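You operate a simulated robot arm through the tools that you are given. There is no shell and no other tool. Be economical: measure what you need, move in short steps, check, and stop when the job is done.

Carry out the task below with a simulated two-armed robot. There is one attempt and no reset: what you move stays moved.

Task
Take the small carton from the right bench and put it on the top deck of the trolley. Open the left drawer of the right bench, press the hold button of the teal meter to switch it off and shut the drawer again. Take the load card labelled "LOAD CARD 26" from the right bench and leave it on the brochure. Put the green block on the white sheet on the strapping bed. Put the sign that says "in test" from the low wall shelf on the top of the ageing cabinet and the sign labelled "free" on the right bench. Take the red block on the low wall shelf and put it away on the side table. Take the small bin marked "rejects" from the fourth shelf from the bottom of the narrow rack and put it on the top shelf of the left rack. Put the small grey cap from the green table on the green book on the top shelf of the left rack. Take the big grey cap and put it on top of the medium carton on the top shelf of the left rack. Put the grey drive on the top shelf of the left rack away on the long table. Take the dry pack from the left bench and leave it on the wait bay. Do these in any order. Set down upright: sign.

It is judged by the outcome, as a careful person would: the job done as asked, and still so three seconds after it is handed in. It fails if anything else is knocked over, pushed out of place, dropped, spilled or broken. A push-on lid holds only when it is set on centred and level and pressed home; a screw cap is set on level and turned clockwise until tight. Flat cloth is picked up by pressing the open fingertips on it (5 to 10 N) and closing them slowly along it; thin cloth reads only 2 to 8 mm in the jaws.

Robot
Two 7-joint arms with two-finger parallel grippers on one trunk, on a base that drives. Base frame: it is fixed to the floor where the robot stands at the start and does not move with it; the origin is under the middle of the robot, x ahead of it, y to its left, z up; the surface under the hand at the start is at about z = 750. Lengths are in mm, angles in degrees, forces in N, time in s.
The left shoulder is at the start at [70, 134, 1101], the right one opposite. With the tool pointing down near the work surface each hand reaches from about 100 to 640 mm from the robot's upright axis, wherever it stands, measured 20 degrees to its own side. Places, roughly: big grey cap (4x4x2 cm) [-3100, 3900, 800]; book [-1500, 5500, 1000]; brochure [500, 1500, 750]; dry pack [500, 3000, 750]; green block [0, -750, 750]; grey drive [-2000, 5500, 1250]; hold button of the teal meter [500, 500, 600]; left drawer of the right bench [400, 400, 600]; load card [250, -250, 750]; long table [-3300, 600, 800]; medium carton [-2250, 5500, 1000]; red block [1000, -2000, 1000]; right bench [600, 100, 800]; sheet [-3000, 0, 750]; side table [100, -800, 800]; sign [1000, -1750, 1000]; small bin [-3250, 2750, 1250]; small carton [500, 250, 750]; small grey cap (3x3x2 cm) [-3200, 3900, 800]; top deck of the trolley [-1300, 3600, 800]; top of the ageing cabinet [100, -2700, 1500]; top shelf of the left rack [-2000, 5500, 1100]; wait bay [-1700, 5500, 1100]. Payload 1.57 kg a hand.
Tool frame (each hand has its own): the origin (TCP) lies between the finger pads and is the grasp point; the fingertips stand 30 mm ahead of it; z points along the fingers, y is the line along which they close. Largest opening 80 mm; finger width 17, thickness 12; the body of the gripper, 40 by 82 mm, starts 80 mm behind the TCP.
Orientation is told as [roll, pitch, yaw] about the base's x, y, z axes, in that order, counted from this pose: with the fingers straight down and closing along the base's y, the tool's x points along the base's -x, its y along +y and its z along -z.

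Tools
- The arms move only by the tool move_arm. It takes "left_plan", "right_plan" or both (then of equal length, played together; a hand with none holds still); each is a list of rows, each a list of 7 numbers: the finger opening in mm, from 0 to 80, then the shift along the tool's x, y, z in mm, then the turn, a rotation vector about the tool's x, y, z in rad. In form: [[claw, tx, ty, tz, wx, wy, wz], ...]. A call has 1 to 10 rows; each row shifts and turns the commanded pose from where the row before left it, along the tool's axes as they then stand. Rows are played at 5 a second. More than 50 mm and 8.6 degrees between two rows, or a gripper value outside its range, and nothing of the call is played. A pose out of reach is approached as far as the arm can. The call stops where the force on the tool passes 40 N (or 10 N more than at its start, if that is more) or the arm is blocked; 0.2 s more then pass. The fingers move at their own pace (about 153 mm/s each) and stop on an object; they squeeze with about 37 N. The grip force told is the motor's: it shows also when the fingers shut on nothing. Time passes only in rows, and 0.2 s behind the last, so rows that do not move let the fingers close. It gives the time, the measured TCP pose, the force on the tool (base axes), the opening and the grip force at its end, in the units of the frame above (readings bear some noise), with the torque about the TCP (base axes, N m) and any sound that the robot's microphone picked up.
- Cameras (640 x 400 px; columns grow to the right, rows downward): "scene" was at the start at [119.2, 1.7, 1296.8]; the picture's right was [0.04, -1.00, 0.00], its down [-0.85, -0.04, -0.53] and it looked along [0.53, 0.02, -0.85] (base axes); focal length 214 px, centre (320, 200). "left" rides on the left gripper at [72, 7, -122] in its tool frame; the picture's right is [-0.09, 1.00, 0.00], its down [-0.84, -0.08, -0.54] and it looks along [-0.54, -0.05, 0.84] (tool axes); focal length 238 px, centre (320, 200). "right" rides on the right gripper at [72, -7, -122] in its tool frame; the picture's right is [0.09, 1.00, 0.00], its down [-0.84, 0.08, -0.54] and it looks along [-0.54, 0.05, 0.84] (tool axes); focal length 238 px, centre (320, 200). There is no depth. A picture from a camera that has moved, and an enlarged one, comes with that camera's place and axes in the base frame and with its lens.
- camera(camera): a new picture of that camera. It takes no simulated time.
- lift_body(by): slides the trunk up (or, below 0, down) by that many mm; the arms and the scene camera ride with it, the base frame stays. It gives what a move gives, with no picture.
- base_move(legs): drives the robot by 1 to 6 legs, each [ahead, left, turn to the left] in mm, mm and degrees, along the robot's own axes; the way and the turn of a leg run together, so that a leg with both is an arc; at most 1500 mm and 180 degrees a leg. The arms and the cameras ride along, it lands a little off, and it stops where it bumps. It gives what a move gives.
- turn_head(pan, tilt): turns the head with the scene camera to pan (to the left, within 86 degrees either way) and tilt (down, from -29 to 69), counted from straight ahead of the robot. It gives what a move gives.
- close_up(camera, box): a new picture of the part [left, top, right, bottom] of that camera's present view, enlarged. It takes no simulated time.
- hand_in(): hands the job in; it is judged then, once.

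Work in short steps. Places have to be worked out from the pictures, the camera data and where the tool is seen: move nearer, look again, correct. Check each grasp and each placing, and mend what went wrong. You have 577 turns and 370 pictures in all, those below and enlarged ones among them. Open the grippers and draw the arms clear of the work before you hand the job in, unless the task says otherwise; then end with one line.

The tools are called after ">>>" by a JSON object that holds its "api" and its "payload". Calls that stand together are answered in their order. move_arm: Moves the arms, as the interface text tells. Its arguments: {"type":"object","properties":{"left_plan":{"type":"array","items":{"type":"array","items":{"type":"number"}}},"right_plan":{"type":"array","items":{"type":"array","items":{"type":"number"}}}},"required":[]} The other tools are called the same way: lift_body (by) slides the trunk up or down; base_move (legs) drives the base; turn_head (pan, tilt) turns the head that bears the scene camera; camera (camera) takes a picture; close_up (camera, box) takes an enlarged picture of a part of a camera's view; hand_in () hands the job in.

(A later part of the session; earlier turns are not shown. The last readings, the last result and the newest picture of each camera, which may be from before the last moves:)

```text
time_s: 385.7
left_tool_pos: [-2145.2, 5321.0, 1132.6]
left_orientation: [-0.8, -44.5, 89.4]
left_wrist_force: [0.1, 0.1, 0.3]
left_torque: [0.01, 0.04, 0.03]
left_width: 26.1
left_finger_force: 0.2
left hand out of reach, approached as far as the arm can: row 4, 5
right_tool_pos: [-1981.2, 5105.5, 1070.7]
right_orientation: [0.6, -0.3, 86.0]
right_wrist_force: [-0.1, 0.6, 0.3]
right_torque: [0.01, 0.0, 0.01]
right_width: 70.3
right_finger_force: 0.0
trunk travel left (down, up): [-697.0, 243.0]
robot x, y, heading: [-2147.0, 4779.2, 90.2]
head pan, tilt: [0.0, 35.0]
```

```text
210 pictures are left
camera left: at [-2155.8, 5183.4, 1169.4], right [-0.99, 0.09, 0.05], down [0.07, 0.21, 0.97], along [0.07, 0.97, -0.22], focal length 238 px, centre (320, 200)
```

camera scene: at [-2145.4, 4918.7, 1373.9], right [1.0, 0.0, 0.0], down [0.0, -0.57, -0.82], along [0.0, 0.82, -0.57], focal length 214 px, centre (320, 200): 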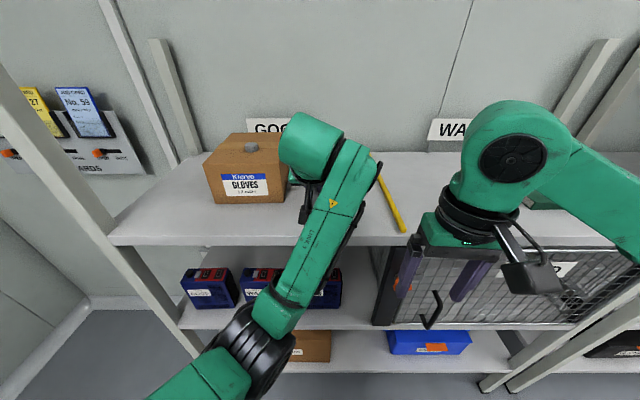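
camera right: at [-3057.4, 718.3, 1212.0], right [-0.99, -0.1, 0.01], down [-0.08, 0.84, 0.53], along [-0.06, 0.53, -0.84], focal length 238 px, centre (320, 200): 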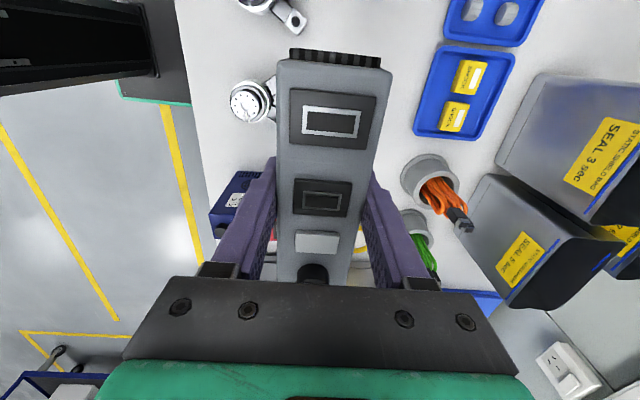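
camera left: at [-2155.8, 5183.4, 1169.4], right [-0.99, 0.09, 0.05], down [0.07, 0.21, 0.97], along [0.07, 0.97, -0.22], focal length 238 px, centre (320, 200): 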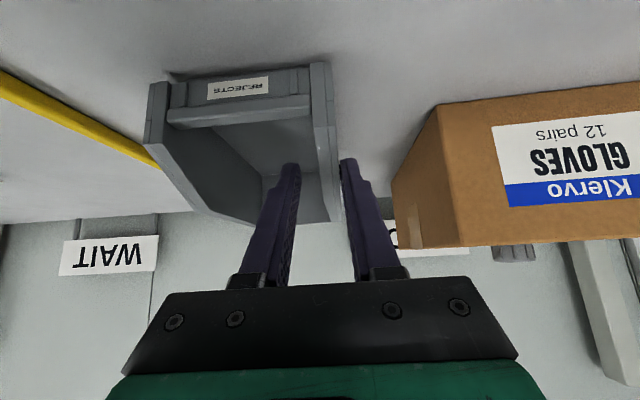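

>>> {"api": "lift_body", "payload": {"by": 80}}

>>> {"api": "base_move", "payload": {"legs": [[-350, 0, 0]]}}

>>> {"api": "turn_head", "payload": {"pan": 0, "tilt": 25}}

>>> {"api": "camera", "payload": {"camera": "scene"}}

```text
time_s: 386.9
left_tool_pos: [-2144.2, 5321.1, 1211.3]
left_orientation: [-0.7, -44.6, 89.2]
left_wrist_force: [0.2, 0.3, -0.3]
left_torque: [-0.02, -0.01, -0.02]
left_width: 26.0
left_finger_force: 0.1
right_tool_pos: [-1982.5, 5104.8, 1151.4]
right_orientation: [0.6, -0.3, 85.9]
right_wrist_force: [0.4, 0.7, 0.3]
right_torque: [-0.01, -0.03, 0.02]
right_width: 69.8
right_finger_force: 0.1
trunk travel left (down, up): [-777.0, 163.0]
robot x, y, heading: [-2145.7, 4783.0, 90.3]
head pan, tilt: [0.0, 35.0]
```

```text
time_s: 389.1
left_tool_pos: [-2143.7, 4969.5, 1212.0]
left_orientation: [-0.6, -44.6, 89.2]
left_wrist_force: [0.3, 0.0, -0.6]
left_torque: [0.01, 0.0, -0.02]
left_width: 26.0
left_finger_force: 0.1
right_tool_pos: [-1980.8, 4754.7, 1150.9]
right_orientation: [0.6, -0.2, 85.9]
right_wrist_force: [-0.6, 0.0, 0.1]
right_torque: [-0.04, -0.02, 0.01]
right_width: 70.2
right_finger_force: 0.1
trunk travel left (down, up): [-777.0, 163.0]
robot x, y, heading: [-2145.4, 4430.5, 89.7]
head pan, tilt: [0.0, 35.0]
```

```text
time_s: 389.9
left_tool_pos: [-2144.4, 4967.5, 1214.0]
left_orientation: [-0.7, -44.5, 89.3]
left_wrist_force: [0.6, -0.5, 0.4]
left_torque: [-0.01, 0.0, -0.01]
left_width: 26.1
left_finger_force: 0.0
right_tool_pos: [-1981.0, 4752.0, 1150.0]
right_orientation: [0.7, -0.5, 85.8]
right_wrist_force: [0.2, -0.3, -0.5]
right_torque: [0.03, 0.0, -0.01]
right_width: 69.9
right_finger_force: 0.1
trunk travel left (down, up): [-777.0, 163.0]
robot x, y, heading: [-2144.1, 4431.8, 90.3]
head pan, tilt: [0.0, 25.0]
```

```text
209 pictures are left
camera scene: at [-2144.9, 4570.2, 1446.7], right [1.0, 0.0, 0.0], down [0.0, -0.42, -0.91], along [0.0, 0.91, -0.42], focal length 214 px, centre (320, 200)
```

scene: 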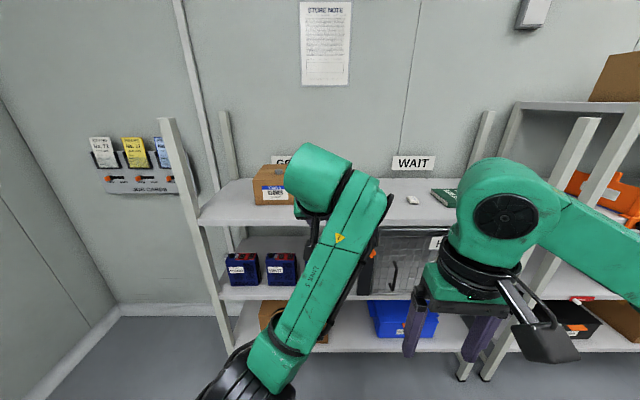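

>>> {"api": "camera", "payload": {"camera": "left"}}

```text
208 pictures are left
camera left: at [-2154.9, 4830.9, 1249.6], right [-0.99, 0.09, 0.06], down [0.07, 0.21, 0.97], along [0.07, 0.97, -0.22], focal length 238 px, centre (320, 200)
```

left: 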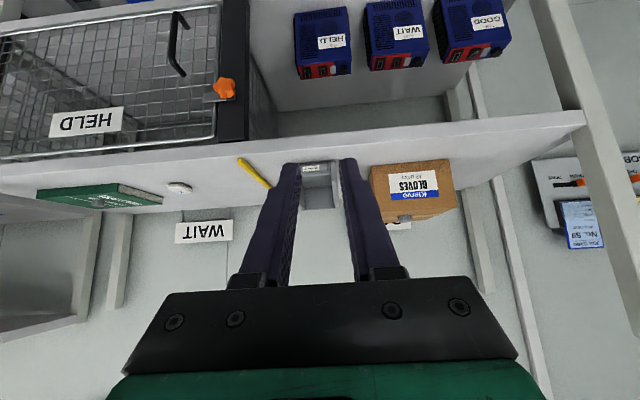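

Bin is in place. Restore the left hand to pointing down and travel to the right side of the room.

>>> {"api": "move_arm", "payload": {"left_plan": [[60, 0, 0, 0, 0, 0.149, 0], [60, 0, 0, 0, 0, 0.149, 0], [60, 0, 0, 0, 0, 0.149, 0], [60, 0, 0, 0, 0, 0.149, 0], [60, 0, 0, 0, 0, 0.149, 0], [60, 30, 30, 0, 0, 0.03, 0], [60, 40, 20, 0, 0, 0, 0], [60, 40, 20, 0, 0, 0, 0]]}}

>>> {"api": "base_move", "payload": {"legs": [[0, 300, 0], [0, 0, 180], [1500, 0, 0], [1500, 0, 0], [1300, 0, 0]]}}

>>> {"api": "turn_head", "payload": {"pan": 30, "tilt": 20}}

>>> {"api": "camera", "payload": {"camera": "scene"}}

```text
time_s: 391.7
left_tool_pos: [-2189.2, 4975.8, 1236.9]
left_orientation: [-0.2, -5.6, 87.6]
left_wrist_force: [-0.8, -0.2, 0.2]
left_torque: [-0.01, 0.0, -0.01]
left_width: 59.7
left_finger_force: 0.0
left hand out of reach, approached as far as the arm can: row 1, 2, 5, 6, 7, 8
right_tool_pos: [-1981.7, 4752.5, 1151.1]
right_orientation: [0.5, -0.3, 85.8]
right_wrist_force: [0.4, -0.3, 0.2]
right_torque: [0.05, -0.01, 0.01]
right_width: 70.0
right_finger_force: 0.1
trunk travel left (down, up): [-777.0, 163.0]
robot x, y, heading: [-2143.7, 4429.3, 90.2]
head pan, tilt: [0.0, 25.0]
```

```text
time_s: 421.4
left_tool_pos: [-2350.6, -440.4, 1236.1]
left_orientation: [-0.3, -5.5, -91.2]
left_wrist_force: [0.4, -0.3, -0.3]
left_torque: [-0.01, 0.02, 0.0]
left_width: 60.2
left_finger_force: 0.1
right_tool_pos: [-2562.3, -220.8, 1151.3]
right_orientation: [0.6, -0.4, -93.1]
right_wrist_force: [-0.1, 0.3, 0.0]
right_torque: [-0.01, 0.03, -0.01]
right_width: 69.8
right_finger_force: 0.0
trunk travel left (down, up): [-777.0, 163.0]
robot x, y, heading: [-2404.7, 106.8, -89.0]
head pan, tilt: [0.0, 25.0]
```

```text
time_s: 422.4
left_tool_pos: [-2350.6, -441.0, 1235.7]
left_orientation: [-0.4, -5.5, -91.2]
left_wrist_force: [0.5, -0.5, -0.1]
left_torque: [0.0, 0.0, -0.02]
left_width: 60.2
left_finger_force: 0.1
right_tool_pos: [-2562.4, -219.4, 1151.6]
right_orientation: [0.6, -0.4, -93.1]
right_wrist_force: [0.2, 0.2, -0.4]
right_torque: [0.02, 0.0, 0.0]
right_width: 70.1
right_finger_force: 0.0
trunk travel left (down, up): [-777.0, 163.0]
robot x, y, heading: [-2403.1, 108.5, -89.1]
head pan, tilt: [30.0, 20.0]
```

```text
207 pictures are left
camera scene: at [-2354.9, -26.1, 1454.7], right [-0.86, -0.51, 0.0], down [-0.18, 0.29, -0.94], along [0.48, -0.81, -0.34], focal length 214 px, centre (320, 200)
```

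scene: 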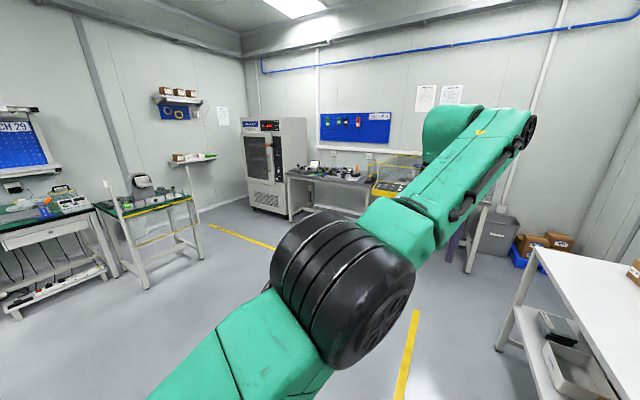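

>>> {"api": "base_move", "payload": {"legs": [[1500, 0, 0], [450, 0, -1], [0, 0, 90], [1500, 0, 0], [1200, 0, 0]]}}

>>> {"api": "turn_head", "payload": {"pan": 0, "tilt": 20}}

>>> {"api": "camera", "payload": {"camera": "scene"}}

```text
time_s: 448.9
left_tool_pos: [895.7, -1649.7, 1237.3]
left_orientation: [-0.4, -5.5, 1.9]
left_wrist_force: [0.7, 0.0, 0.9]
left_torque: [0.02, 0.01, 0.01]
left_width: 60.2
left_finger_force: 0.1
right_tool_pos: [687.7, -1871.5, 1152.0]
right_orientation: [0.6, -0.4, -0.1]
right_wrist_force: [-0.6, -0.6, -0.6]
right_torque: [0.03, -0.03, -0.01]
right_width: 70.2
right_finger_force: 0.1
trunk travel left (down, up): [-777.0, 163.0]
robot x, y, heading: [357.4, -1728.2, 4.0]
head pan, tilt: [30.0, 20.0]
```

```text
time_s: 449.9
left_tool_pos: [896.2, -1650.0, 1236.7]
left_orientation: [-0.4, -5.6, 1.9]
left_wrist_force: [-0.2, -0.1, -0.9]
left_torque: [0.01, -0.03, -0.01]
left_width: 60.0
left_finger_force: 0.0
right_tool_pos: [688.9, -1871.4, 1150.9]
right_orientation: [0.5, -0.2, -0.1]
right_wrist_force: [0.5, 0.4, 0.5]
right_torque: [-0.02, -0.01, 0.01]
right_width: 70.1
right_finger_force: 0.1
trunk travel left (down, up): [-777.0, 163.0]
robot x, y, heading: [356.4, -1727.8, 4.2]
head pan, tilt: [0.0, 20.0]
```

```text
206 pictures are left
camera scene: at [497.3, -1721.7, 1454.7], right [0.07, -1.0, 0.0], down [-0.34, -0.02, -0.94], along [0.94, 0.07, -0.34], focal length 214 px, centre (320, 200)
```

scene: 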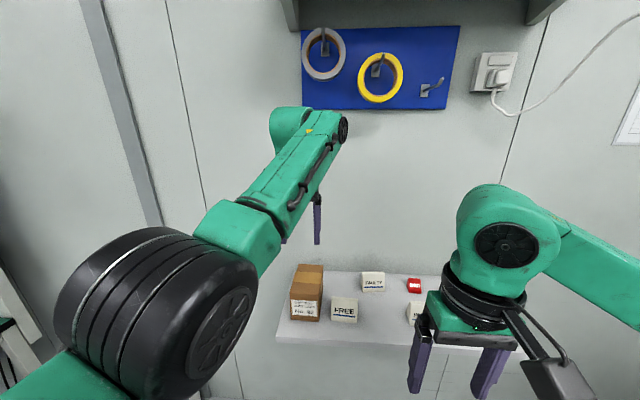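

>>> {"api": "base_move", "payload": {"legs": [[-120, 0, -4]]}}

>>> {"api": "move_arm", "payload": {"right_plan": [[70, 0, -40, -20, 0, 0, 0], [70, 0, -40, -20, 0, 0, 0], [70, 0, -40, -20, 0, 0, 0]]}}

>>> {"api": "turn_head", "payload": {"pan": 0, "tilt": 35}}

>>> {"api": "camera", "payload": {"camera": "scene"}}

>>> {"api": "close_up", "payload": {"camera": "scene", "box": [260, 160, 460, 290]}}

```text
time_s: 451.1
left_tool_pos: [781.8, -1689.9, 1234.5]
left_orientation: [-0.4, -5.4, -2.0]
left_wrist_force: [0.7, -0.2, -0.6]
left_torque: [-0.01, 0.0, -0.03]
left_width: 59.8
left_finger_force: 0.0
right_tool_pos: [558.0, -1897.2, 1149.0]
right_orientation: [0.6, -0.2, -4.0]
right_wrist_force: [-0.1, 0.2, 0.2]
right_torque: [0.0, 0.02, -0.02]
right_width: 70.1
right_finger_force: 0.0
trunk travel left (down, up): [-777.0, 163.0]
robot x, y, heading: [232.4, -1733.4, 0.0]
head pan, tilt: [0.0, 20.0]
```

```text
time_s: 451.9
left_tool_pos: [779.1, -1691.2, 1237.0]
left_orientation: [-0.3, -5.5, -2.1]
left_wrist_force: [0.0, -1.1, 0.6]
left_torque: [-0.01, -0.05, -0.03]
left_width: 60.0
left_finger_force: 0.0
right_tool_pos: [547.8, -2018.4, 1206.7]
right_orientation: [0.7, -0.2, -3.9]
right_wrist_force: [0.7, 0.2, -0.1]
right_torque: [0.04, -0.01, 0.03]
right_width: 69.9
right_finger_force: 0.0
trunk travel left (down, up): [-777.0, 163.0]
robot x, y, heading: [231.6, -1731.1, 0.4]
head pan, tilt: [0.0, 20.0]
```

```text
time_s: 452.7
left_tool_pos: [778.6, -1689.6, 1237.0]
left_orientation: [-0.5, -5.6, -1.9]
left_wrist_force: [0.7, -0.2, 0.0]
left_torque: [0.04, 0.01, -0.02]
left_width: 60.2
left_finger_force: 0.2
right_tool_pos: [547.7, -2016.8, 1206.5]
right_orientation: [0.6, -0.2, -3.9]
right_wrist_force: [0.8, 0.4, 0.4]
right_torque: [0.01, 0.0, 0.02]
right_width: 69.9
right_finger_force: 0.0
trunk travel left (down, up): [-777.0, 163.0]
robot x, y, heading: [232.0, -1736.6, 0.1]
head pan, tilt: [0.0, 35.0]
```

```text
205 pictures are left
camera scene: at [370.6, -1735.8, 1431.0], right [0.0, -1.0, 0.0], down [-0.57, 0.0, -0.82], along [0.82, 0.0, -0.57], focal length 214 px, centre (320, 200)
```

scene: 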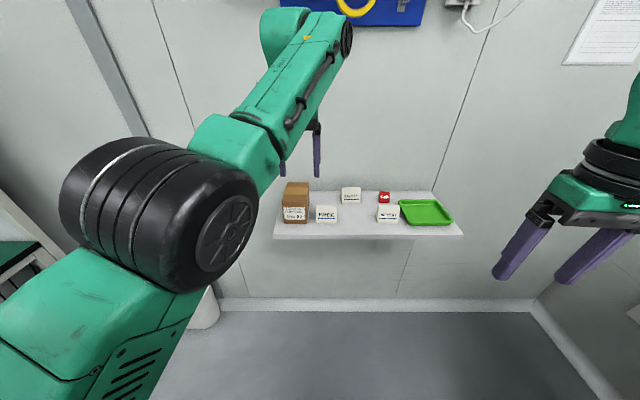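

```text
3.08 times, centred on (360, 225) of scene
camera zoom: at [370.6, -1735.8, 1431.0], right [0.0, -1.0, 0.0], down [-0.57, 0.0, -0.82], along [0.82, 0.0, -0.57], focal length 660 px, centre (197, 123)
```

zoom: 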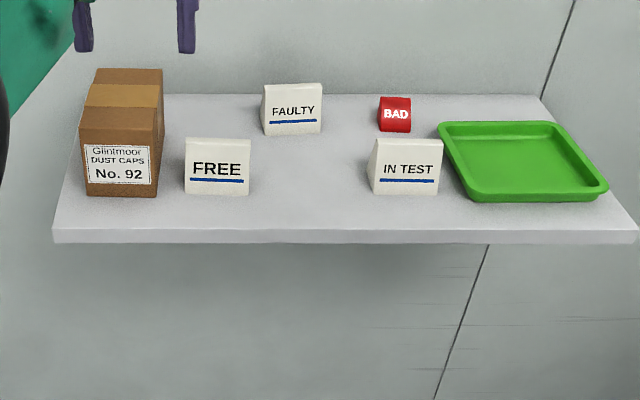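

Signs: FREE at about [955, -1757], IN TEST at about [955, -1975]; red block ≈[1050, -1987]; shelf z≈945. Position the base between them.

>>> {"api": "base_move", "payload": {"legs": [[0, -130, 0], [160, 0, 0]]}}

>>> {"api": "camera", "payload": {"camera": "left"}}

>>> {"api": "camera", "payload": {"camera": "right"}}

```text
time_s: 454.1
left_tool_pos: [779.6, -1780.8, 1234.7]
left_orientation: [-1.8, -5.5, -1.5]
left_wrist_force: [-0.2, 0.6, 1.1]
left_torque: [-0.01, -0.01, 0.0]
left_width: 60.1
left_finger_force: 0.1
right_tool_pos: [550.1, -2109.8, 1215.0]
right_orientation: [-0.5, -0.4, -3.8]
right_wrist_force: [-0.5, 0.6, 0.6]
right_torque: [-0.02, -0.01, -0.04]
right_width: 69.9
right_finger_force: 0.1
trunk travel left (down, up): [-777.0, 163.0]
robot x, y, heading: [231.1, -1856.0, 0.5]
head pan, tilt: [0.0, 35.0]
stopped in leg 1: the robot was blocked; the commanded pose is now the measured one
```

```text
203 pictures are left
camera left: at [695.4, -1767.3, 1350.3], right [0.12, 0.99, -0.02], down [0.78, -0.08, 0.62], along [0.62, -0.09, -0.78], focal length 238 px, centre (320, 200)
```

left: 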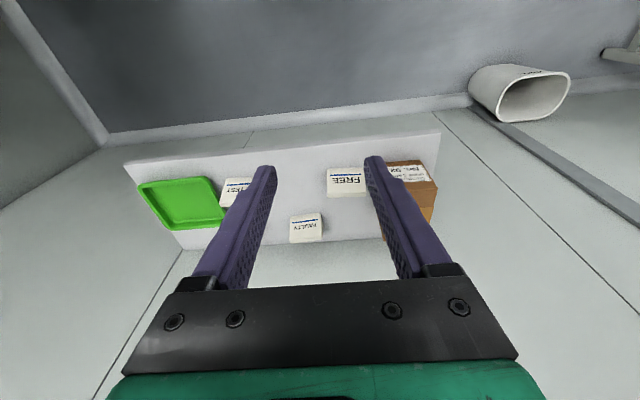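

```text
202 pictures are left
camera right: at [478.1, -2110.7, 1335.9], right [-0.03, 1.0, -0.01], down [0.84, 0.03, 0.55], along [0.55, 0.01, -0.84], focal length 238 px, centre (320, 200)
```

right: 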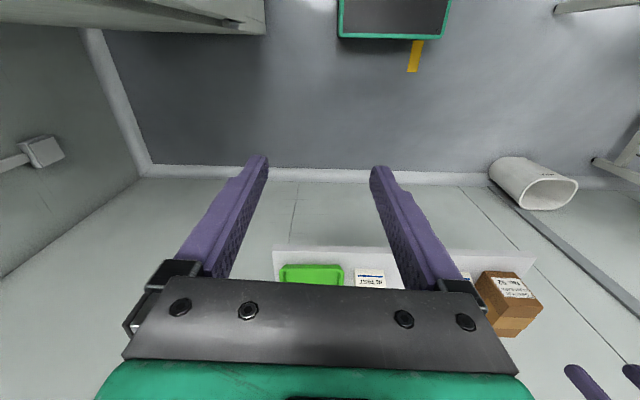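

Blocked on the right, presumably my right elbow against the cabinet. Back off left, tuck the right hand in, and look right.

>>> {"api": "base_move", "payload": {"legs": [[0, 60, 0]]}}

>>> {"api": "turn_head", "payload": {"pan": -80, "tilt": 20}}

>>> {"api": "camera", "payload": {"camera": "scene"}}

```text
time_s: 455.1
left_tool_pos: [778.6, -1758.6, 1236.7]
left_orientation: [0.1, -5.5, -1.8]
left_wrist_force: [-0.2, -0.6, -0.3]
left_torque: [0.08, -0.03, 0.01]
left_width: 60.1
left_finger_force: 0.0
right_tool_pos: [549.5, -2088.0, 1204.7]
right_orientation: [1.3, -0.2, -3.9]
right_wrist_force: [0.3, -1.4, 0.1]
right_torque: [0.05, 0.01, 0.01]
right_width: 69.8
right_finger_force: 0.0
trunk travel left (down, up): [-777.0, 163.0]
robot x, y, heading: [235.6, -1797.9, 0.5]
head pan, tilt: [0.0, 35.0]
```

```text
time_s: 456.6
left_tool_pos: [779.3, -1751.3, 1237.3]
left_orientation: [-0.5, -5.5, -1.8]
left_wrist_force: [0.3, -1.1, -0.9]
left_torque: [0.01, 0.03, 0.03]
left_width: 59.7
left_finger_force: 0.1
right_tool_pos: [549.0, -2081.1, 1207.0]
right_orientation: [0.9, -0.2, -3.9]
right_wrist_force: [0.3, -0.5, -1.0]
right_torque: [-0.01, 0.01, 0.02]
right_width: 69.9
right_finger_force: 0.0
trunk travel left (down, up): [-777.0, 163.0]
robot x, y, heading: [230.0, -1796.9, 0.5]
head pan, tilt: [-80.0, 20.0]
```

```text
201 pictures are left
camera scene: at [299.8, -1890.5, 1454.8], right [-0.98, -0.18, 0.0], down [-0.06, 0.34, -0.94], along [0.17, -0.92, -0.34], focal length 214 px, centre (320, 200)
```

scene: 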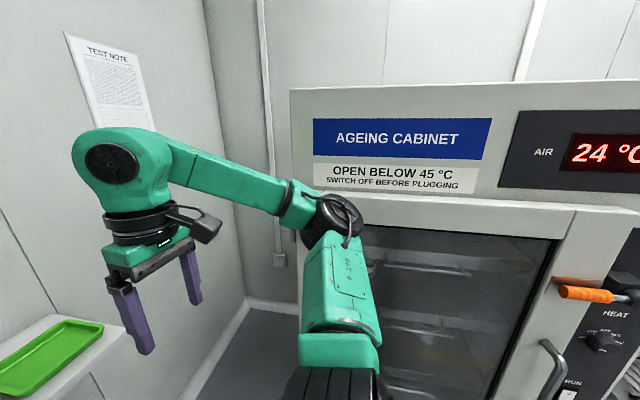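

The cabinet front is at y≈-2290, x<424, top ≈1500. I'll stay at y≈-1790 and drive forward to reach the shelf.

>>> {"api": "base_move", "payload": {"legs": [[160, 10, -0.5]]}}

>>> {"api": "turn_head", "payload": {"pan": 0, "tilt": 45}}

>>> {"api": "move_arm", "payload": {"right_plan": [[80, -45, 10, 0, 0, 0, -0.07], [80, -45, 10, 0, 0, 0, 0], [80, -45, 10, 0, 0, 0, 0], [80, -45, 10, 0, 0, 0, 0], [80, 0, 0, 0, 0, 0, 0]]}}

>>> {"api": "camera", "payload": {"camera": "right"}}

>>> {"api": "camera", "payload": {"camera": "scene"}}

```text
time_s: 458.0
left_tool_pos: [934.9, -1746.1, 1238.7]
left_orientation: [-0.3, -5.7, -2.3]
left_wrist_force: [-0.7, -0.2, 0.7]
left_torque: [0.01, -0.02, 0.01]
left_width: 60.2
left_finger_force: 0.1
right_tool_pos: [703.9, -2072.5, 1207.5]
right_orientation: [0.9, -0.4, -4.5]
right_wrist_force: [0.3, 0.6, 0.0]
right_torque: [0.0, -0.01, 0.01]
right_width: 70.0
right_finger_force: 0.0
trunk travel left (down, up): [-777.0, 163.0]
robot x, y, heading: [390.0, -1788.3, -0.0]
head pan, tilt: [-80.0, 20.0]
```

```text
time_s: 459.5
left_tool_pos: [938.7, -1745.5, 1236.8]
left_orientation: [-0.3, -5.5, -2.3]
left_wrist_force: [-0.8, 0.0, 0.6]
left_torque: [0.03, 0.01, 0.01]
left_width: 59.7
left_finger_force: 0.0
right_tool_pos: [707.0, -2072.3, 1205.7]
right_orientation: [0.9, -0.2, -4.4]
right_wrist_force: [-0.2, 0.3, 0.7]
right_torque: [0.0, -0.01, 0.03]
right_width: 70.1
right_finger_force: 0.0
trunk travel left (down, up): [-777.0, 163.0]
robot x, y, heading: [390.7, -1786.2, -0.2]
head pan, tilt: [0.0, 45.0]
```

```text
time_s: 460.7
left_tool_pos: [938.5, -1746.5, 1236.7]
left_orientation: [-0.3, -5.5, -2.3]
left_wrist_force: [-0.6, 0.4, -0.6]
left_torque: [0.01, -0.01, 0.03]
left_width: 60.0
left_finger_force: 0.1
right_tool_pos: [888.5, -2039.0, 1207.4]
right_orientation: [0.9, -0.3, -0.3]
right_wrist_force: [0.2, -0.3, 1.2]
right_torque: [0.02, 0.02, 0.04]
right_width: 80.0
right_finger_force: 0.0
trunk travel left (down, up): [-777.0, 163.0]
robot x, y, heading: [389.5, -1788.1, -0.0]
head pan, tilt: [0.0, 45.0]
```

```text
200 pictures are left
camera right: at [815.9, -2046.8, 1329.2], right [-0.09, 1.0, 0.02], down [0.83, 0.06, 0.55], along [0.54, 0.06, -0.84], focal length 238 px, centre (320, 200)
```

right: 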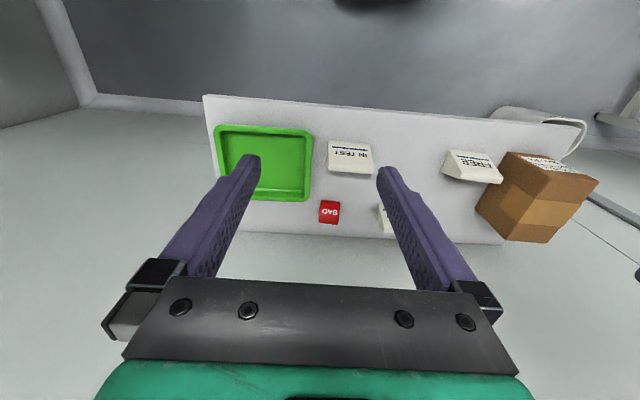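

```text
199 pictures are left
camera scene: at [522.9, -1790.1, 1416.1], right [0.0, -1.0, 0.0], down [-0.71, 0.0, -0.71], along [0.71, 0.0, -0.71], focal length 214 px, centre (320, 200)
```

scene: 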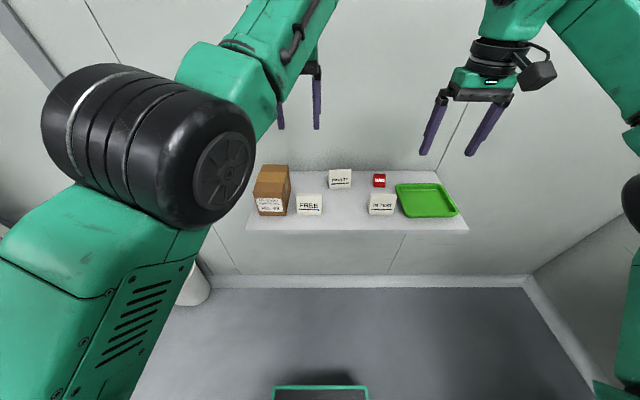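

>>> {"api": "move_arm", "payload": {"right_plan": [[80, -41, 28, 0, 0.016, 0, 0], [80, -41, 28, 0, 0, 0, 0], [80, 0, 3, 45, 0, 0, 0], [80, 0, 0, 45, 0, 0, 0], [80, 0, 0, 45, 0, 0, 0], [80, 0, 0, 0, 0, 0, 0]]}}

>>> {"api": "camera", "payload": {"camera": "right"}}

```text
time_s: 462.1
left_tool_pos: [937.4, -1745.8, 1236.9]
left_orientation: [-0.3, -5.6, -2.3]
left_wrist_force: [-0.2, -0.9, -1.1]
left_torque: [0.03, -0.03, -0.03]
left_width: 60.0
left_finger_force: 0.1
right_tool_pos: [947.6, -1971.4, 1067.7]
right_orientation: [0.1, -0.4, -0.4]
right_wrist_force: [0.7, -0.2, -0.8]
right_torque: [0.01, -0.01, 0.0]
right_width: 80.2
right_finger_force: 0.1
right hand out of reach, approached as far as the arm can: row 2
trunk travel left (down, up): [-777.0, 163.0]
robot x, y, heading: [389.3, -1789.2, -0.3]
head pan, tilt: [0.0, 45.0]
```

```text
198 pictures are left
camera right: at [875.6, -1978.2, 1187.9], right [-0.09, 1.0, 0.0], down [0.83, 0.07, 0.55], along [0.54, 0.05, -0.84], focal length 238 px, centre (320, 200)
```

right: 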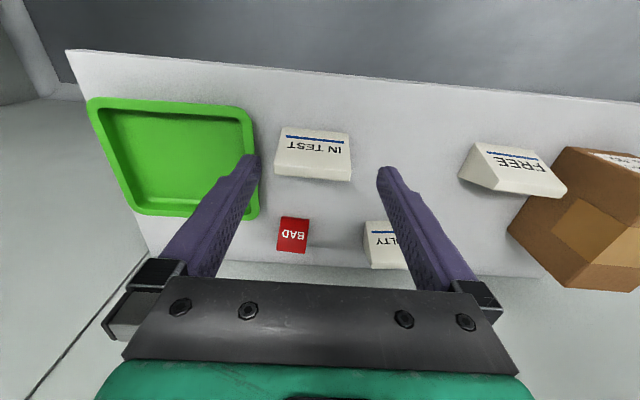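

>>> {"api": "base_move", "payload": {"legs": [[50, 0, 0.3]]}}

>>> {"api": "camera", "payload": {"camera": "right"}}

```text
time_s: 463.1
left_tool_pos: [980.2, -1743.0, 1240.3]
left_orientation: [-0.2, -5.9, -2.0]
left_wrist_force: [0.2, 0.0, 0.1]
left_torque: [0.0, -0.06, 0.02]
left_width: 59.9
left_finger_force: 0.2
right_tool_pos: [991.7, -1968.0, 1070.6]
right_orientation: [0.0, -0.6, -0.2]
right_wrist_force: [-0.7, -0.1, 0.5]
right_torque: [-0.01, -0.02, 0.0]
right_width: 79.9
right_finger_force: 0.0
trunk travel left (down, up): [-777.0, 163.0]
robot x, y, heading: [438.7, -1785.5, 0.2]
head pan, tilt: [0.0, 45.0]
```

```text
197 pictures are left
camera right: at [919.1, -1975.1, 1191.5], right [-0.09, 1.0, 0.0], down [0.83, 0.08, 0.55], along [0.55, 0.05, -0.83], focal length 238 px, centre (320, 200)
```

right: 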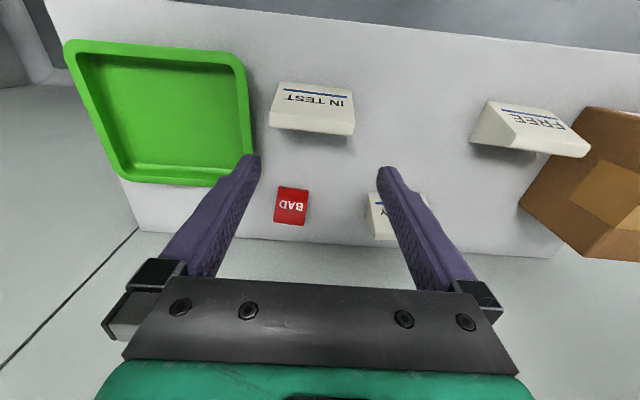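

>>> {"api": "move_arm", "payload": {"right_plan": [[78, 22, -9, 20, 0, 0, 0], [78, 0, 0, 15, 0, 0, 0], [78, 0, 0, 0, 0, 0, 0]]}}

>>> {"api": "camera", "payload": {"camera": "right"}}

```text
time_s: 463.9
left_tool_pos: [989.5, -1742.2, 1236.6]
left_orientation: [-0.3, -5.5, -2.0]
left_wrist_force: [0.6, -0.4, 0.3]
left_torque: [-0.01, 0.03, 0.03]
left_width: 60.1
left_finger_force: 0.1
right_tool_pos: [976.9, -1975.7, 1031.0]
right_orientation: [0.1, -0.1, -0.1]
right_wrist_force: [0.1, -0.3, 0.4]
right_torque: [-0.01, 0.01, -0.02]
right_width: 78.2
right_finger_force: 0.1
trunk travel left (down, up): [-777.0, 163.0]
robot x, y, heading: [437.4, -1785.6, 0.3]
head pan, tilt: [0.0, 45.0]
```

```text
196 pictures are left
camera right: at [905.7, -1982.5, 1151.5], right [-0.09, 1.0, 0.0], down [0.84, 0.08, 0.54], along [0.54, 0.05, -0.84], focal length 238 px, centre (320, 200)
```

right: 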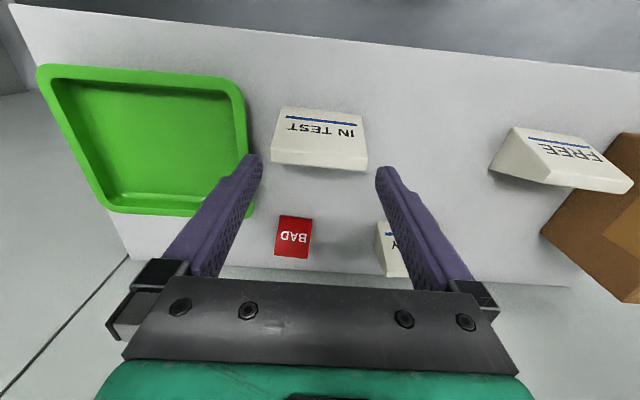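

>>> {"api": "move_arm", "payload": {"right_plan": [[78, 0, 0, 15, 0, 0, 0], [78, 0, 0, 12, 0, 0, 0], [78, 0, 0, 8, 0, 0, 0], [78, 0, 0, 5, 0, 0, 0], [78, 0, 0, 0, 0, 0, 0]]}}

>>> {"api": "camera", "payload": {"camera": "right"}}

```text
time_s: 465.1
left_tool_pos: [987.6, -1743.3, 1236.0]
left_orientation: [-0.4, -5.5, -2.0]
left_wrist_force: [0.4, -0.7, -0.1]
left_torque: [0.01, 0.02, 0.03]
left_width: 59.9
left_finger_force: 0.1
right_tool_pos: [976.5, -1979.9, 990.8]
right_orientation: [0.0, -0.2, 0.0]
right_wrist_force: [-0.1, -0.4, 0.5]
right_torque: [0.0, 0.05, 0.0]
right_width: 78.2
right_finger_force: 0.1
trunk travel left (down, up): [-777.0, 163.0]
robot x, y, heading: [445.7, -1790.2, 0.1]
head pan, tilt: [0.0, 45.0]
```

```text
195 pictures are left
camera right: at [904.3, -1984.8, 1112.9], right [-0.09, 1.0, 0.0], down [0.83, 0.08, 0.55], along [0.54, 0.05, -0.84], focal length 238 px, centre (320, 200)
```

right: 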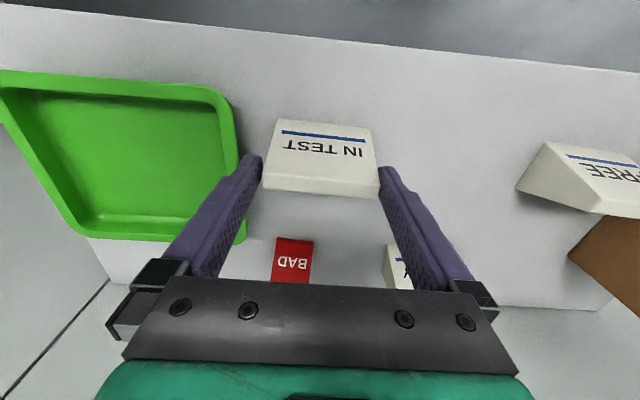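

>>> {"api": "move_arm", "payload": {"right_plan": [[78, 0, 0, 3, 0, 0, 0], [60, 0, 0, 0, 0, 0, 0], [50, 0, 0, 0, 0, 0, 0], [50, 0, 0, 0, 0, 0, 0], [50, 0, 0, -15, 0, 0, 0], [50, 0, 0, -40, 0, 0, 0], [50, 0, 0, -45, 0, 0, 0]]}}

>>> {"api": "camera", "payload": {"camera": "right"}}

```text
time_s: 466.7
left_tool_pos: [986.4, -1741.7, 1236.9]
left_orientation: [-0.4, -5.6, -2.0]
left_wrist_force: [-0.1, -0.4, -0.2]
left_torque: [0.02, -0.01, 0.02]
left_width: 59.9
left_finger_force: 0.0
right_tool_pos: [974.0, -1975.8, 1089.2]
right_orientation: [0.0, -0.2, -0.1]
right_wrist_force: [-0.4, 0.7, -0.9]
right_torque: [0.01, 0.03, -0.01]
right_width: 73.9
right_finger_force: 36.5
trunk travel left (down, up): [-777.0, 163.0]
robot x, y, heading: [439.6, -1790.0, 0.4]
head pan, tilt: [0.0, 45.0]
```

```text
194 pictures are left
camera right: at [902.5, -1982.1, 1211.5], right [-0.09, 1.0, 0.0], down [0.83, 0.08, 0.55], along [0.54, 0.05, -0.84], focal length 238 px, centre (320, 200)
```

right: 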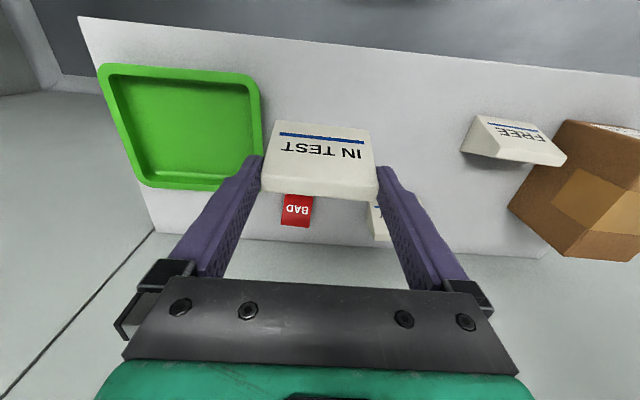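

IN TEST is held. Raise it away and bring the left hand over FREE (≈[971, -1771]).

>>> {"api": "move_arm", "payload": {"left_plan": [[78, 5, -14, 0, 0, 0.096, 0], [78, 5, -14, 0, 0, 0, 0.03], [78, 0, 0, 45, 0, 0, 0], [78, 0, 0, 45, 0, 0, 0], [78, 0, 0, 0, 0, 0, 0]], "right_plan": [[50, 0, -10, -45, 0, 0, 0], [50, 0, -10, -45, 0, 0, 0], [50, 40, -10, 0, 0, 0, 0], [50, 40, -10, 0, 0, 0, 0], [50, 0, 0, 0, 0, 0, 0]]}}

>>> {"api": "camera", "payload": {"camera": "left"}}

```text
time_s: 467.9
left_tool_pos: [1015.7, -1757.4, 1157.5]
left_orientation: [-0.2, -5.5, -3.8]
left_wrist_force: [-0.3, 0.6, -0.1]
left_torque: [0.01, -0.01, -0.02]
left_width: 77.9
left_finger_force: 0.0
left hand out of reach, approached as far as the arm can: row 1, 2, 3, 4
right_tool_pos: [892.8, -2017.4, 1178.2]
right_orientation: [-0.1, -0.4, -0.1]
right_wrist_force: [-0.1, 0.2, -0.5]
right_torque: [-0.07, -0.01, 0.0]
right_width: 73.8
right_finger_force: 36.7
trunk travel left (down, up): [-777.0, 163.0]
robot x, y, heading: [438.9, -1791.0, 0.2]
head pan, tilt: [0.0, 45.0]
```

```text
193 pictures are left
camera left: at [933.2, -1745.2, 1272.2], right [0.16, 0.99, 0.0], down [0.77, -0.13, 0.62], along [0.61, -0.09, -0.78], focal length 238 px, centre (320, 200)
```

left: 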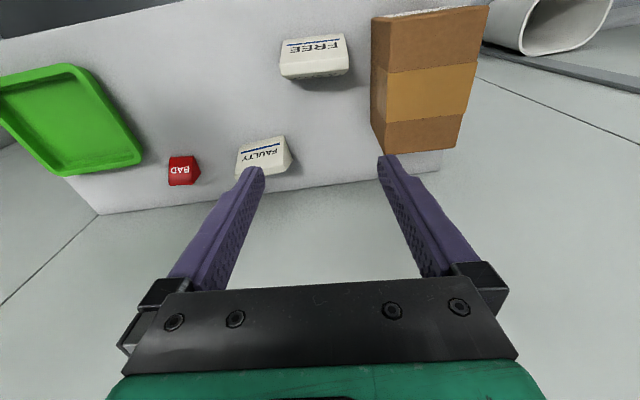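

The left arm is near a limit with a residual tilt. Bring it back to a comfortable pose and level it.

>>> {"api": "move_arm", "payload": {"left_plan": [[78, 0, 0, -45, 0, 0, 0], [78, 35, 30, 0, 0, 0, 0], [78, 35, 30, 0, 0, 0, 0], [78, 35, 30, 0, 0, 0, 0], [78, 35, 30, 0, 0, 0, 0], [78, 0, 30, 0, 0, 0.05, 0], [78, 0, 30, 0, 0, 0.046, 0], [78, 0, 0, 0, 0, 0, 0]]}}

```text
time_s: 469.7
left_tool_pos: [1006.4, -1691.2, 1201.2]
left_orientation: [0.0, -0.1, -3.7]
left_wrist_force: [0.3, 0.3, 0.0]
left_torque: [0.02, -0.03, -0.01]
left_width: 78.0
left_finger_force: 0.0
left hand out of reach, approached as far as the arm can: row 1, 2, 3, 4, 5
right_tool_pos: [892.9, -2019.3, 1178.7]
right_orientation: [0.1, -0.2, -0.1]
right_wrist_force: [-0.4, 0.5, -0.9]
right_torque: [0.01, -0.05, -0.03]
right_width: 73.7
right_finger_force: 36.7
trunk travel left (down, up): [-777.0, 163.0]
robot x, y, heading: [440.9, -1789.5, 0.4]
head pan, tilt: [0.0, 45.0]
```

>>> {"api": "move_arm", "payload": {"left_plan": [[78, 45, 10, 0, 0, 0, 0], [78, 45, 10, 0, 0, 0, 0], [78, 45, 10, 0, 0, 0, 0], [78, 0, 0, 0, 0, 0, 0]]}}

>>> {"api": "turn_head", "payload": {"pan": 30, "tilt": 45}}

>>> {"api": "camera", "payload": {"camera": "scene"}}

```text
time_s: 470.7
left_tool_pos: [1007.2, -1689.8, 1201.8]
left_orientation: [-0.1, -0.1, -3.7]
left_wrist_force: [-0.4, 0.3, 0.5]
left_torque: [0.0, -0.04, 0.03]
left_width: 77.8
left_finger_force: 0.0
left hand out of reach, approached as far as the arm can: row 1, 2, 3
right_tool_pos: [893.6, -2018.2, 1177.3]
right_orientation: [0.1, -0.3, -0.2]
right_wrist_force: [0.0, 0.1, -0.4]
right_torque: [-0.02, 0.02, -0.01]
right_width: 73.9
right_finger_force: 36.7
trunk travel left (down, up): [-777.0, 163.0]
robot x, y, heading: [441.2, -1788.3, 0.3]
head pan, tilt: [0.0, 45.0]
```

```text
time_s: 471.6
left_tool_pos: [1006.5, -1689.9, 1201.6]
left_orientation: [-0.2, -0.2, -3.6]
left_wrist_force: [0.2, -0.1, -0.2]
left_torque: [0.01, -0.01, 0.0]
left_width: 77.9
left_finger_force: 0.0
right_tool_pos: [894.9, -2018.1, 1178.6]
right_orientation: [0.1, -0.2, -0.2]
right_wrist_force: [0.7, -0.6, 0.2]
right_torque: [-0.01, 0.01, -0.01]
right_width: 73.8
right_finger_force: 37.1
trunk travel left (down, up): [-777.0, 163.0]
robot x, y, heading: [439.4, -1787.8, 0.3]
head pan, tilt: [30.0, 45.0]
```

```text
192 pictures are left
camera scene: at [561.5, -1748.5, 1416.0], right [0.5, -0.86, 0.0], down [-0.61, -0.36, -0.71], along [0.61, 0.36, -0.71], focal length 214 px, centre (320, 200)
```

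scene: 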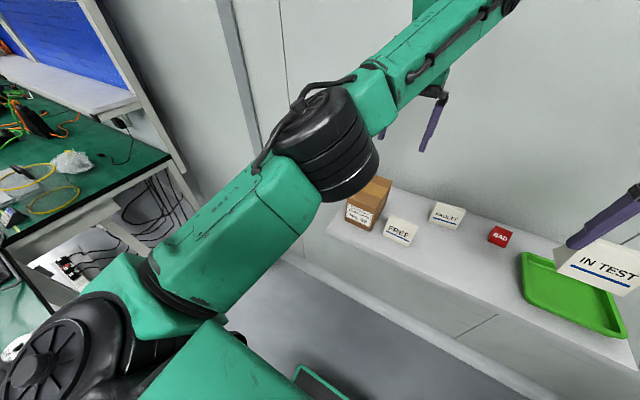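

The left elbow got folded inward. Try swinging the hand left to unfold it.

>>> {"api": "move_arm", "payload": {"left_plan": [[78, 5, 45, 0, 0, 0, 0], [78, 5, 45, 0, 0, 0, 0], [78, 5, 45, 0, 0, 0, 0], [78, 5, 45, 0, 0, 0, 0], [78, 40, 20, 0, 0, 0, 0], [78, 40, 20, 0, 0, 0, 0], [78, 40, 20, 0, 0, 0, 0], [78, 0, 0, 0, 0, 0, 0]]}}

```text
time_s: 473.4
left_tool_pos: [960.7, -1541.4, 1201.3]
left_orientation: [-0.3, -0.1, -3.8]
left_wrist_force: [-1.0, -0.2, 0.0]
left_torque: [-0.01, -0.02, -0.04]
left_width: 78.0
left_finger_force: 0.0
left hand out of reach, approached as far as the arm can: row 1, 2, 3, 6, 7
right_tool_pos: [891.5, -2017.6, 1178.3]
right_orientation: [0.0, -0.4, -0.1]
right_wrist_force: [0.5, 0.5, -0.7]
right_torque: [0.01, 0.0, 0.0]
right_width: 73.9
right_finger_force: 36.9
trunk travel left (down, up): [-777.0, 163.0]
robot x, y, heading: [441.2, -1788.7, 0.2]
head pan, tilt: [30.0, 45.0]
```

>>> {"api": "move_arm", "payload": {"left_plan": [[78, 0, 10, 45, 0, 0, 0], [78, 0, 10, 45, 0, 0, 0], [78, 0, 10, 45, 0, 0, 0], [78, 40, 10, 0, 0, 0, 0], [78, 40, 10, 0, 0, 0, 0], [78, 40, 10, 0, 0, 0, 0], [78, 0, 0, 0, 0, 0, 0]]}}

>>> {"api": "camera", "payload": {"camera": "scene"}}

```text
time_s: 475.0
left_tool_pos: [862.8, -1431.0, 1060.2]
left_orientation: [-0.2, -0.1, -3.7]
left_wrist_force: [-0.6, -0.6, 0.0]
left_torque: [-0.03, 0.02, 0.01]
left_width: 77.8
left_finger_force: 0.0
left hand out of reach, approached as far as the arm can: row 1, 4, 5, 6
right_tool_pos: [893.4, -2019.4, 1177.8]
right_orientation: [0.0, -0.3, -0.1]
right_wrist_force: [-0.3, 0.0, 0.8]
right_torque: [0.01, -0.02, 0.01]
right_width: 73.9
right_finger_force: 36.8
trunk travel left (down, up): [-777.0, 163.0]
robot x, y, heading: [440.9, -1789.4, 0.2]
head pan, tilt: [30.0, 45.0]
```

```text
191 pictures are left
camera scene: at [561.5, -1748.8, 1416.0], right [0.5, -0.86, 0.0], down [-0.61, -0.36, -0.71], along [0.61, 0.36, -0.71], focal length 214 px, centre (320, 200)
```

scene: 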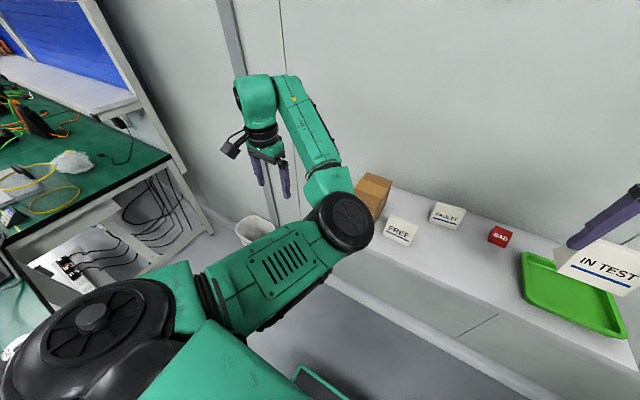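

Back the base off for room, then stretch the left arm straight out and retract to flip the elbow.

>>> {"api": "base_move", "payload": {"legs": [[-450, 60, 0]]}}

>>> {"api": "move_arm", "payload": {"left_plan": [[78, -36, 32, 0, 0, 0, 0], [78, -36, 32, 0, 0, 0, 0], [78, -36, 32, 0, 0, 0, 0], [78, -36, 32, 0, 0, 0, 0], [78, -36, 32, 0, 0, 0, 0], [78, -36, 32, 0, 0, 0, 0], [78, 0, 0, 0, 0, 0, 0]]}}

>>> {"api": "camera", "payload": {"camera": "scene"}}

```text
time_s: 477.7
left_tool_pos: [424.1, -1376.0, 1060.0]
left_orientation: [-0.2, 0.0, -4.1]
left_wrist_force: [-0.2, 0.2, -1.0]
left_torque: [-0.01, -0.01, -0.03]
left_width: 77.9
left_finger_force: 0.0
right_tool_pos: [452.7, -1961.4, 1177.9]
right_orientation: [0.0, -0.1, -0.6]
right_wrist_force: [0.8, 0.0, 0.0]
right_torque: [0.03, 0.05, 0.02]
right_width: 73.9
right_finger_force: 36.6
trunk travel left (down, up): [-777.0, 163.0]
robot x, y, heading: [-5.2, -1729.1, -0.4]
head pan, tilt: [30.0, 45.0]
```

```text
time_s: 479.3
left_tool_pos: [529.6, -1268.8, 1071.5]
left_orientation: [0.0, -0.1, -4.2]
left_wrist_force: [0.3, -0.4, -0.6]
left_torque: [-0.03, 0.01, -0.02]
left_width: 78.1
left_finger_force: 0.1
left hand out of reach, approached as far as the arm can: row 4, 5, 6
right_tool_pos: [452.7, -1961.9, 1177.4]
right_orientation: [-0.1, -0.2, -0.5]
right_wrist_force: [0.0, -1.1, -1.3]
right_torque: [-0.02, 0.04, 0.03]
right_width: 74.0
right_finger_force: 37.1
trunk travel left (down, up): [-777.0, 163.0]
robot x, y, heading: [-0.3, -1727.5, 0.2]
head pan, tilt: [30.0, 45.0]
```

```text
190 pictures are left
camera scene: at [121.5, -1691.1, 1416.0], right [0.5, -0.87, 0.0], down [-0.61, -0.35, -0.71], along [0.61, 0.35, -0.71], focal length 214 px, centre (320, 200)
```

scene: 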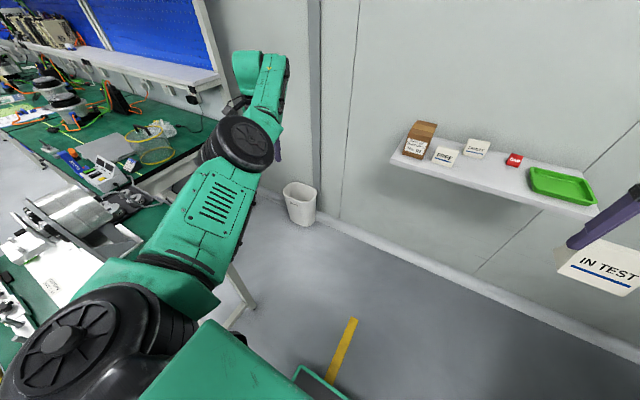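

>>> {"api": "move_arm", "payload": {"left_plan": [[78, -18, -44, 0, 0, 0, 0.02], [78, -18, -44, 0, 0, 0, 0.02], [78, -18, -44, 0, 0, 0, 0], [78, -18, -44, 0, 0, 0, 0], [78, -15, -44, 0, 0, 0, 0], [78, -10, -44, 0, 0, 0, 0], [78, -5, -44, 0, 0, 0, 0], [78, 0, -44, 0, 0, 0, 0], [78, 0, 0, 0, 0, 0, 0]]}}

>>> {"api": "camera", "payload": {"camera": "scene"}}

```text
time_s: 481.3
left_tool_pos: [593.9, -1629.6, 1072.7]
left_orientation: [-0.2, -0.1, -6.4]
left_wrist_force: [0.1, -0.1, 0.6]
left_torque: [0.01, 0.02, 0.0]
left_width: 78.1
left_finger_force: 0.0
right_tool_pos: [451.5, -1961.2, 1178.4]
right_orientation: [0.0, -0.4, -0.5]
right_wrist_force: [-0.1, -0.6, -1.2]
right_torque: [-0.02, 0.03, 0.03]
right_width: 73.8
right_finger_force: 37.2
trunk travel left (down, up): [-777.0, 163.0]
robot x, y, heading: [3.6, -1729.1, 0.1]
head pan, tilt: [30.0, 45.0]
```

```text
189 pictures are left
camera scene: at [120.8, -1689.0, 1416.0], right [0.5, -0.87, 0.0], down [-0.61, -0.35, -0.71], along [0.61, 0.35, -0.71], focal length 214 px, centre (320, 200)
```

scene: 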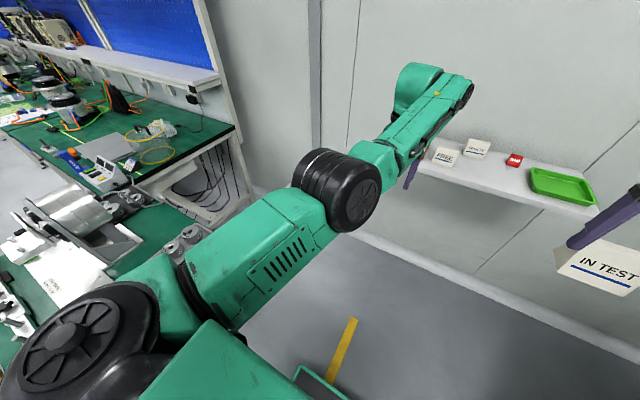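

>>> {"api": "move_arm", "payload": {"left_plan": [[78, 10, -40, 10, 0, 0, 0], [78, 40, 0, 10, 0, 0, 0], [78, 40, 0, 10, 0, 0, 0], [78, 40, 0, 10, 0, 0, 0], [78, 0, 0, 0, 0, 0, 0]]}}

>>> {"api": "camera", "payload": {"camera": "scene"}}

```text
time_s: 482.5
left_tool_pos: [556.6, -1667.8, 1004.2]
left_orientation: [-0.2, -0.1, -6.4]
left_wrist_force: [0.0, -0.1, -0.5]
left_torque: [-0.02, 0.0, 0.0]
left_width: 78.2
left_finger_force: 0.0
left hand out of reach, approached as far as the arm can: row 2, 3, 4
right_tool_pos: [453.3, -1961.5, 1177.1]
right_orientation: [-0.1, -0.2, -0.5]
right_wrist_force: [-0.1, 0.5, -0.5]
right_torque: [-0.04, 0.0, 0.01]
right_width: 73.8
right_finger_force: 36.6
trunk travel left (down, up): [-777.0, 163.0]
robot x, y, heading: [0.7, -1729.2, -0.3]
head pan, tilt: [30.0, 45.0]
```

```text
188 pictures are left
camera scene: at [120.6, -1689.6, 1416.0], right [0.5, -0.87, 0.0], down [-0.61, -0.35, -0.71], along [0.61, 0.35, -0.71], focal length 214 px, centre (320, 200)
```

scene: 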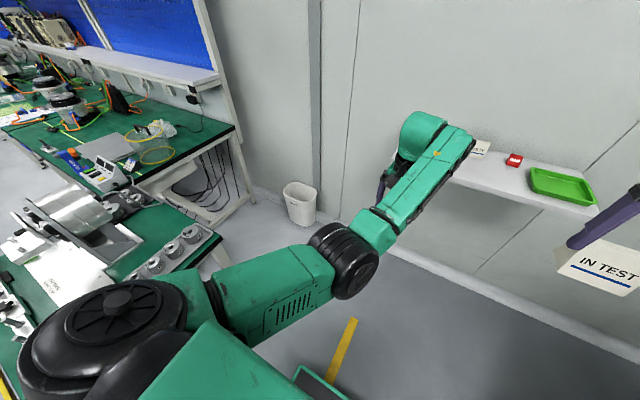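

Still constrained. The fold happened while pitching back from the bin grasp, so I'll retrace: pitch the hand up by 45° at extended reach and see.

>>> {"api": "move_arm", "payload": {"left_plan": [[78, 0, 0, -40, 0, -0.149, 0], [78, 0, 0, -40, 0, -0.149, 0], [78, 0, 0, -30, 0, -0.149, 0], [78, 0, 0, -30, 0, -0.149, 0], [78, 0, 0, -30, 0, -0.149, 0], [78, 0, 0, 0, 0, 0, 0]]}}

>>> {"api": "camera", "payload": {"camera": "scene"}}

```text
time_s: 483.9
left_tool_pos: [538.1, -1644.3, 1164.7]
left_orientation: [2.0, -43.7, -5.7]
left_wrist_force: [0.6, 0.3, -0.2]
left_torque: [-0.01, -0.01, -0.03]
left_width: 77.9
left_finger_force: 0.1
left hand out of reach, approached as far as the arm can: row 1, 2
right_tool_pos: [451.4, -1962.0, 1177.8]
right_orientation: [0.0, -0.2, -0.5]
right_wrist_force: [0.3, -0.3, 0.5]
right_torque: [0.0, 0.03, -0.03]
right_width: 73.9
right_finger_force: 37.1
trunk travel left (down, up): [-777.0, 163.0]
robot x, y, heading: [-1.1, -1730.9, -0.1]
head pan, tilt: [30.0, 45.0]
```

```text
187 pictures are left
camera scene: at [121.3, -1690.3, 1416.0], right [0.5, -0.87, 0.0], down [-0.61, -0.35, -0.71], along [0.61, 0.35, -0.71], focal length 214 px, centre (320, 200)
```

scene: 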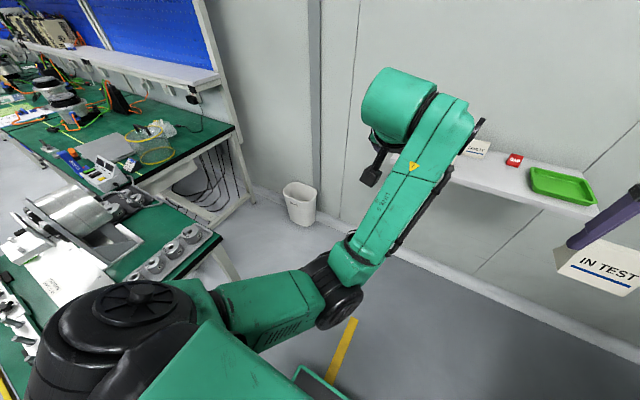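

>>> {"api": "move_arm", "payload": {"left_plan": [[78, 0, 45, 0, 0, 0, 0], [78, 0, 45, 0, 0, 0, 0], [78, 0, 45, 0, 0, 0, 0], [78, 20, 30, -20, 0, 0, 0], [78, 20, 30, -20, 0, 0, 0], [78, 0, 0, 0, 0, 0, 0]]}}

>>> {"api": "camera", "payload": {"camera": "scene"}}

```text
time_s: 485.3
left_tool_pos: [518.0, -1461.0, 1144.2]
left_orientation: [-0.2, -42.8, -6.2]
left_wrist_force: [1.3, 0.1, 0.9]
left_torque: [0.04, -0.01, 0.0]
left_width: 78.1
left_finger_force: 0.1
left hand out of reach, approached as far as the arm can: row 4, 5
right_tool_pos: [451.5, -1963.5, 1177.0]
right_orientation: [0.1, -0.2, -0.5]
right_wrist_force: [0.4, -0.3, -0.7]
right_torque: [0.0, -0.01, 0.0]
right_width: 73.8
right_finger_force: 37.3
trunk travel left (down, up): [-777.0, 163.0]
robot x, y, heading: [-0.7, -1730.0, 0.0]
head pan, tilt: [30.0, 45.0]
```

```text
186 pictures are left
camera scene: at [120.8, -1690.7, 1416.0], right [0.5, -0.87, 0.0], down [-0.61, -0.35, -0.71], along [0.61, 0.35, -0.71], focal length 214 px, centre (320, 200)
```

scene: 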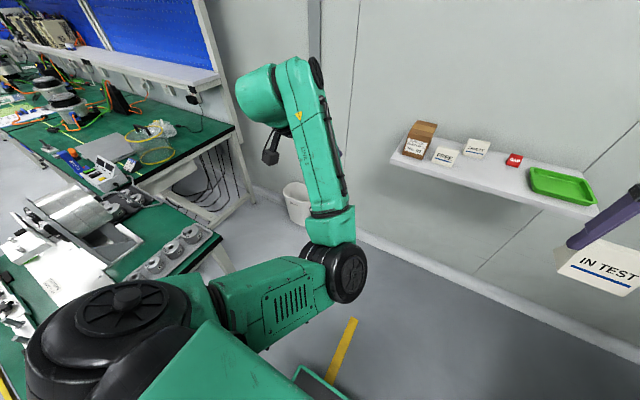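

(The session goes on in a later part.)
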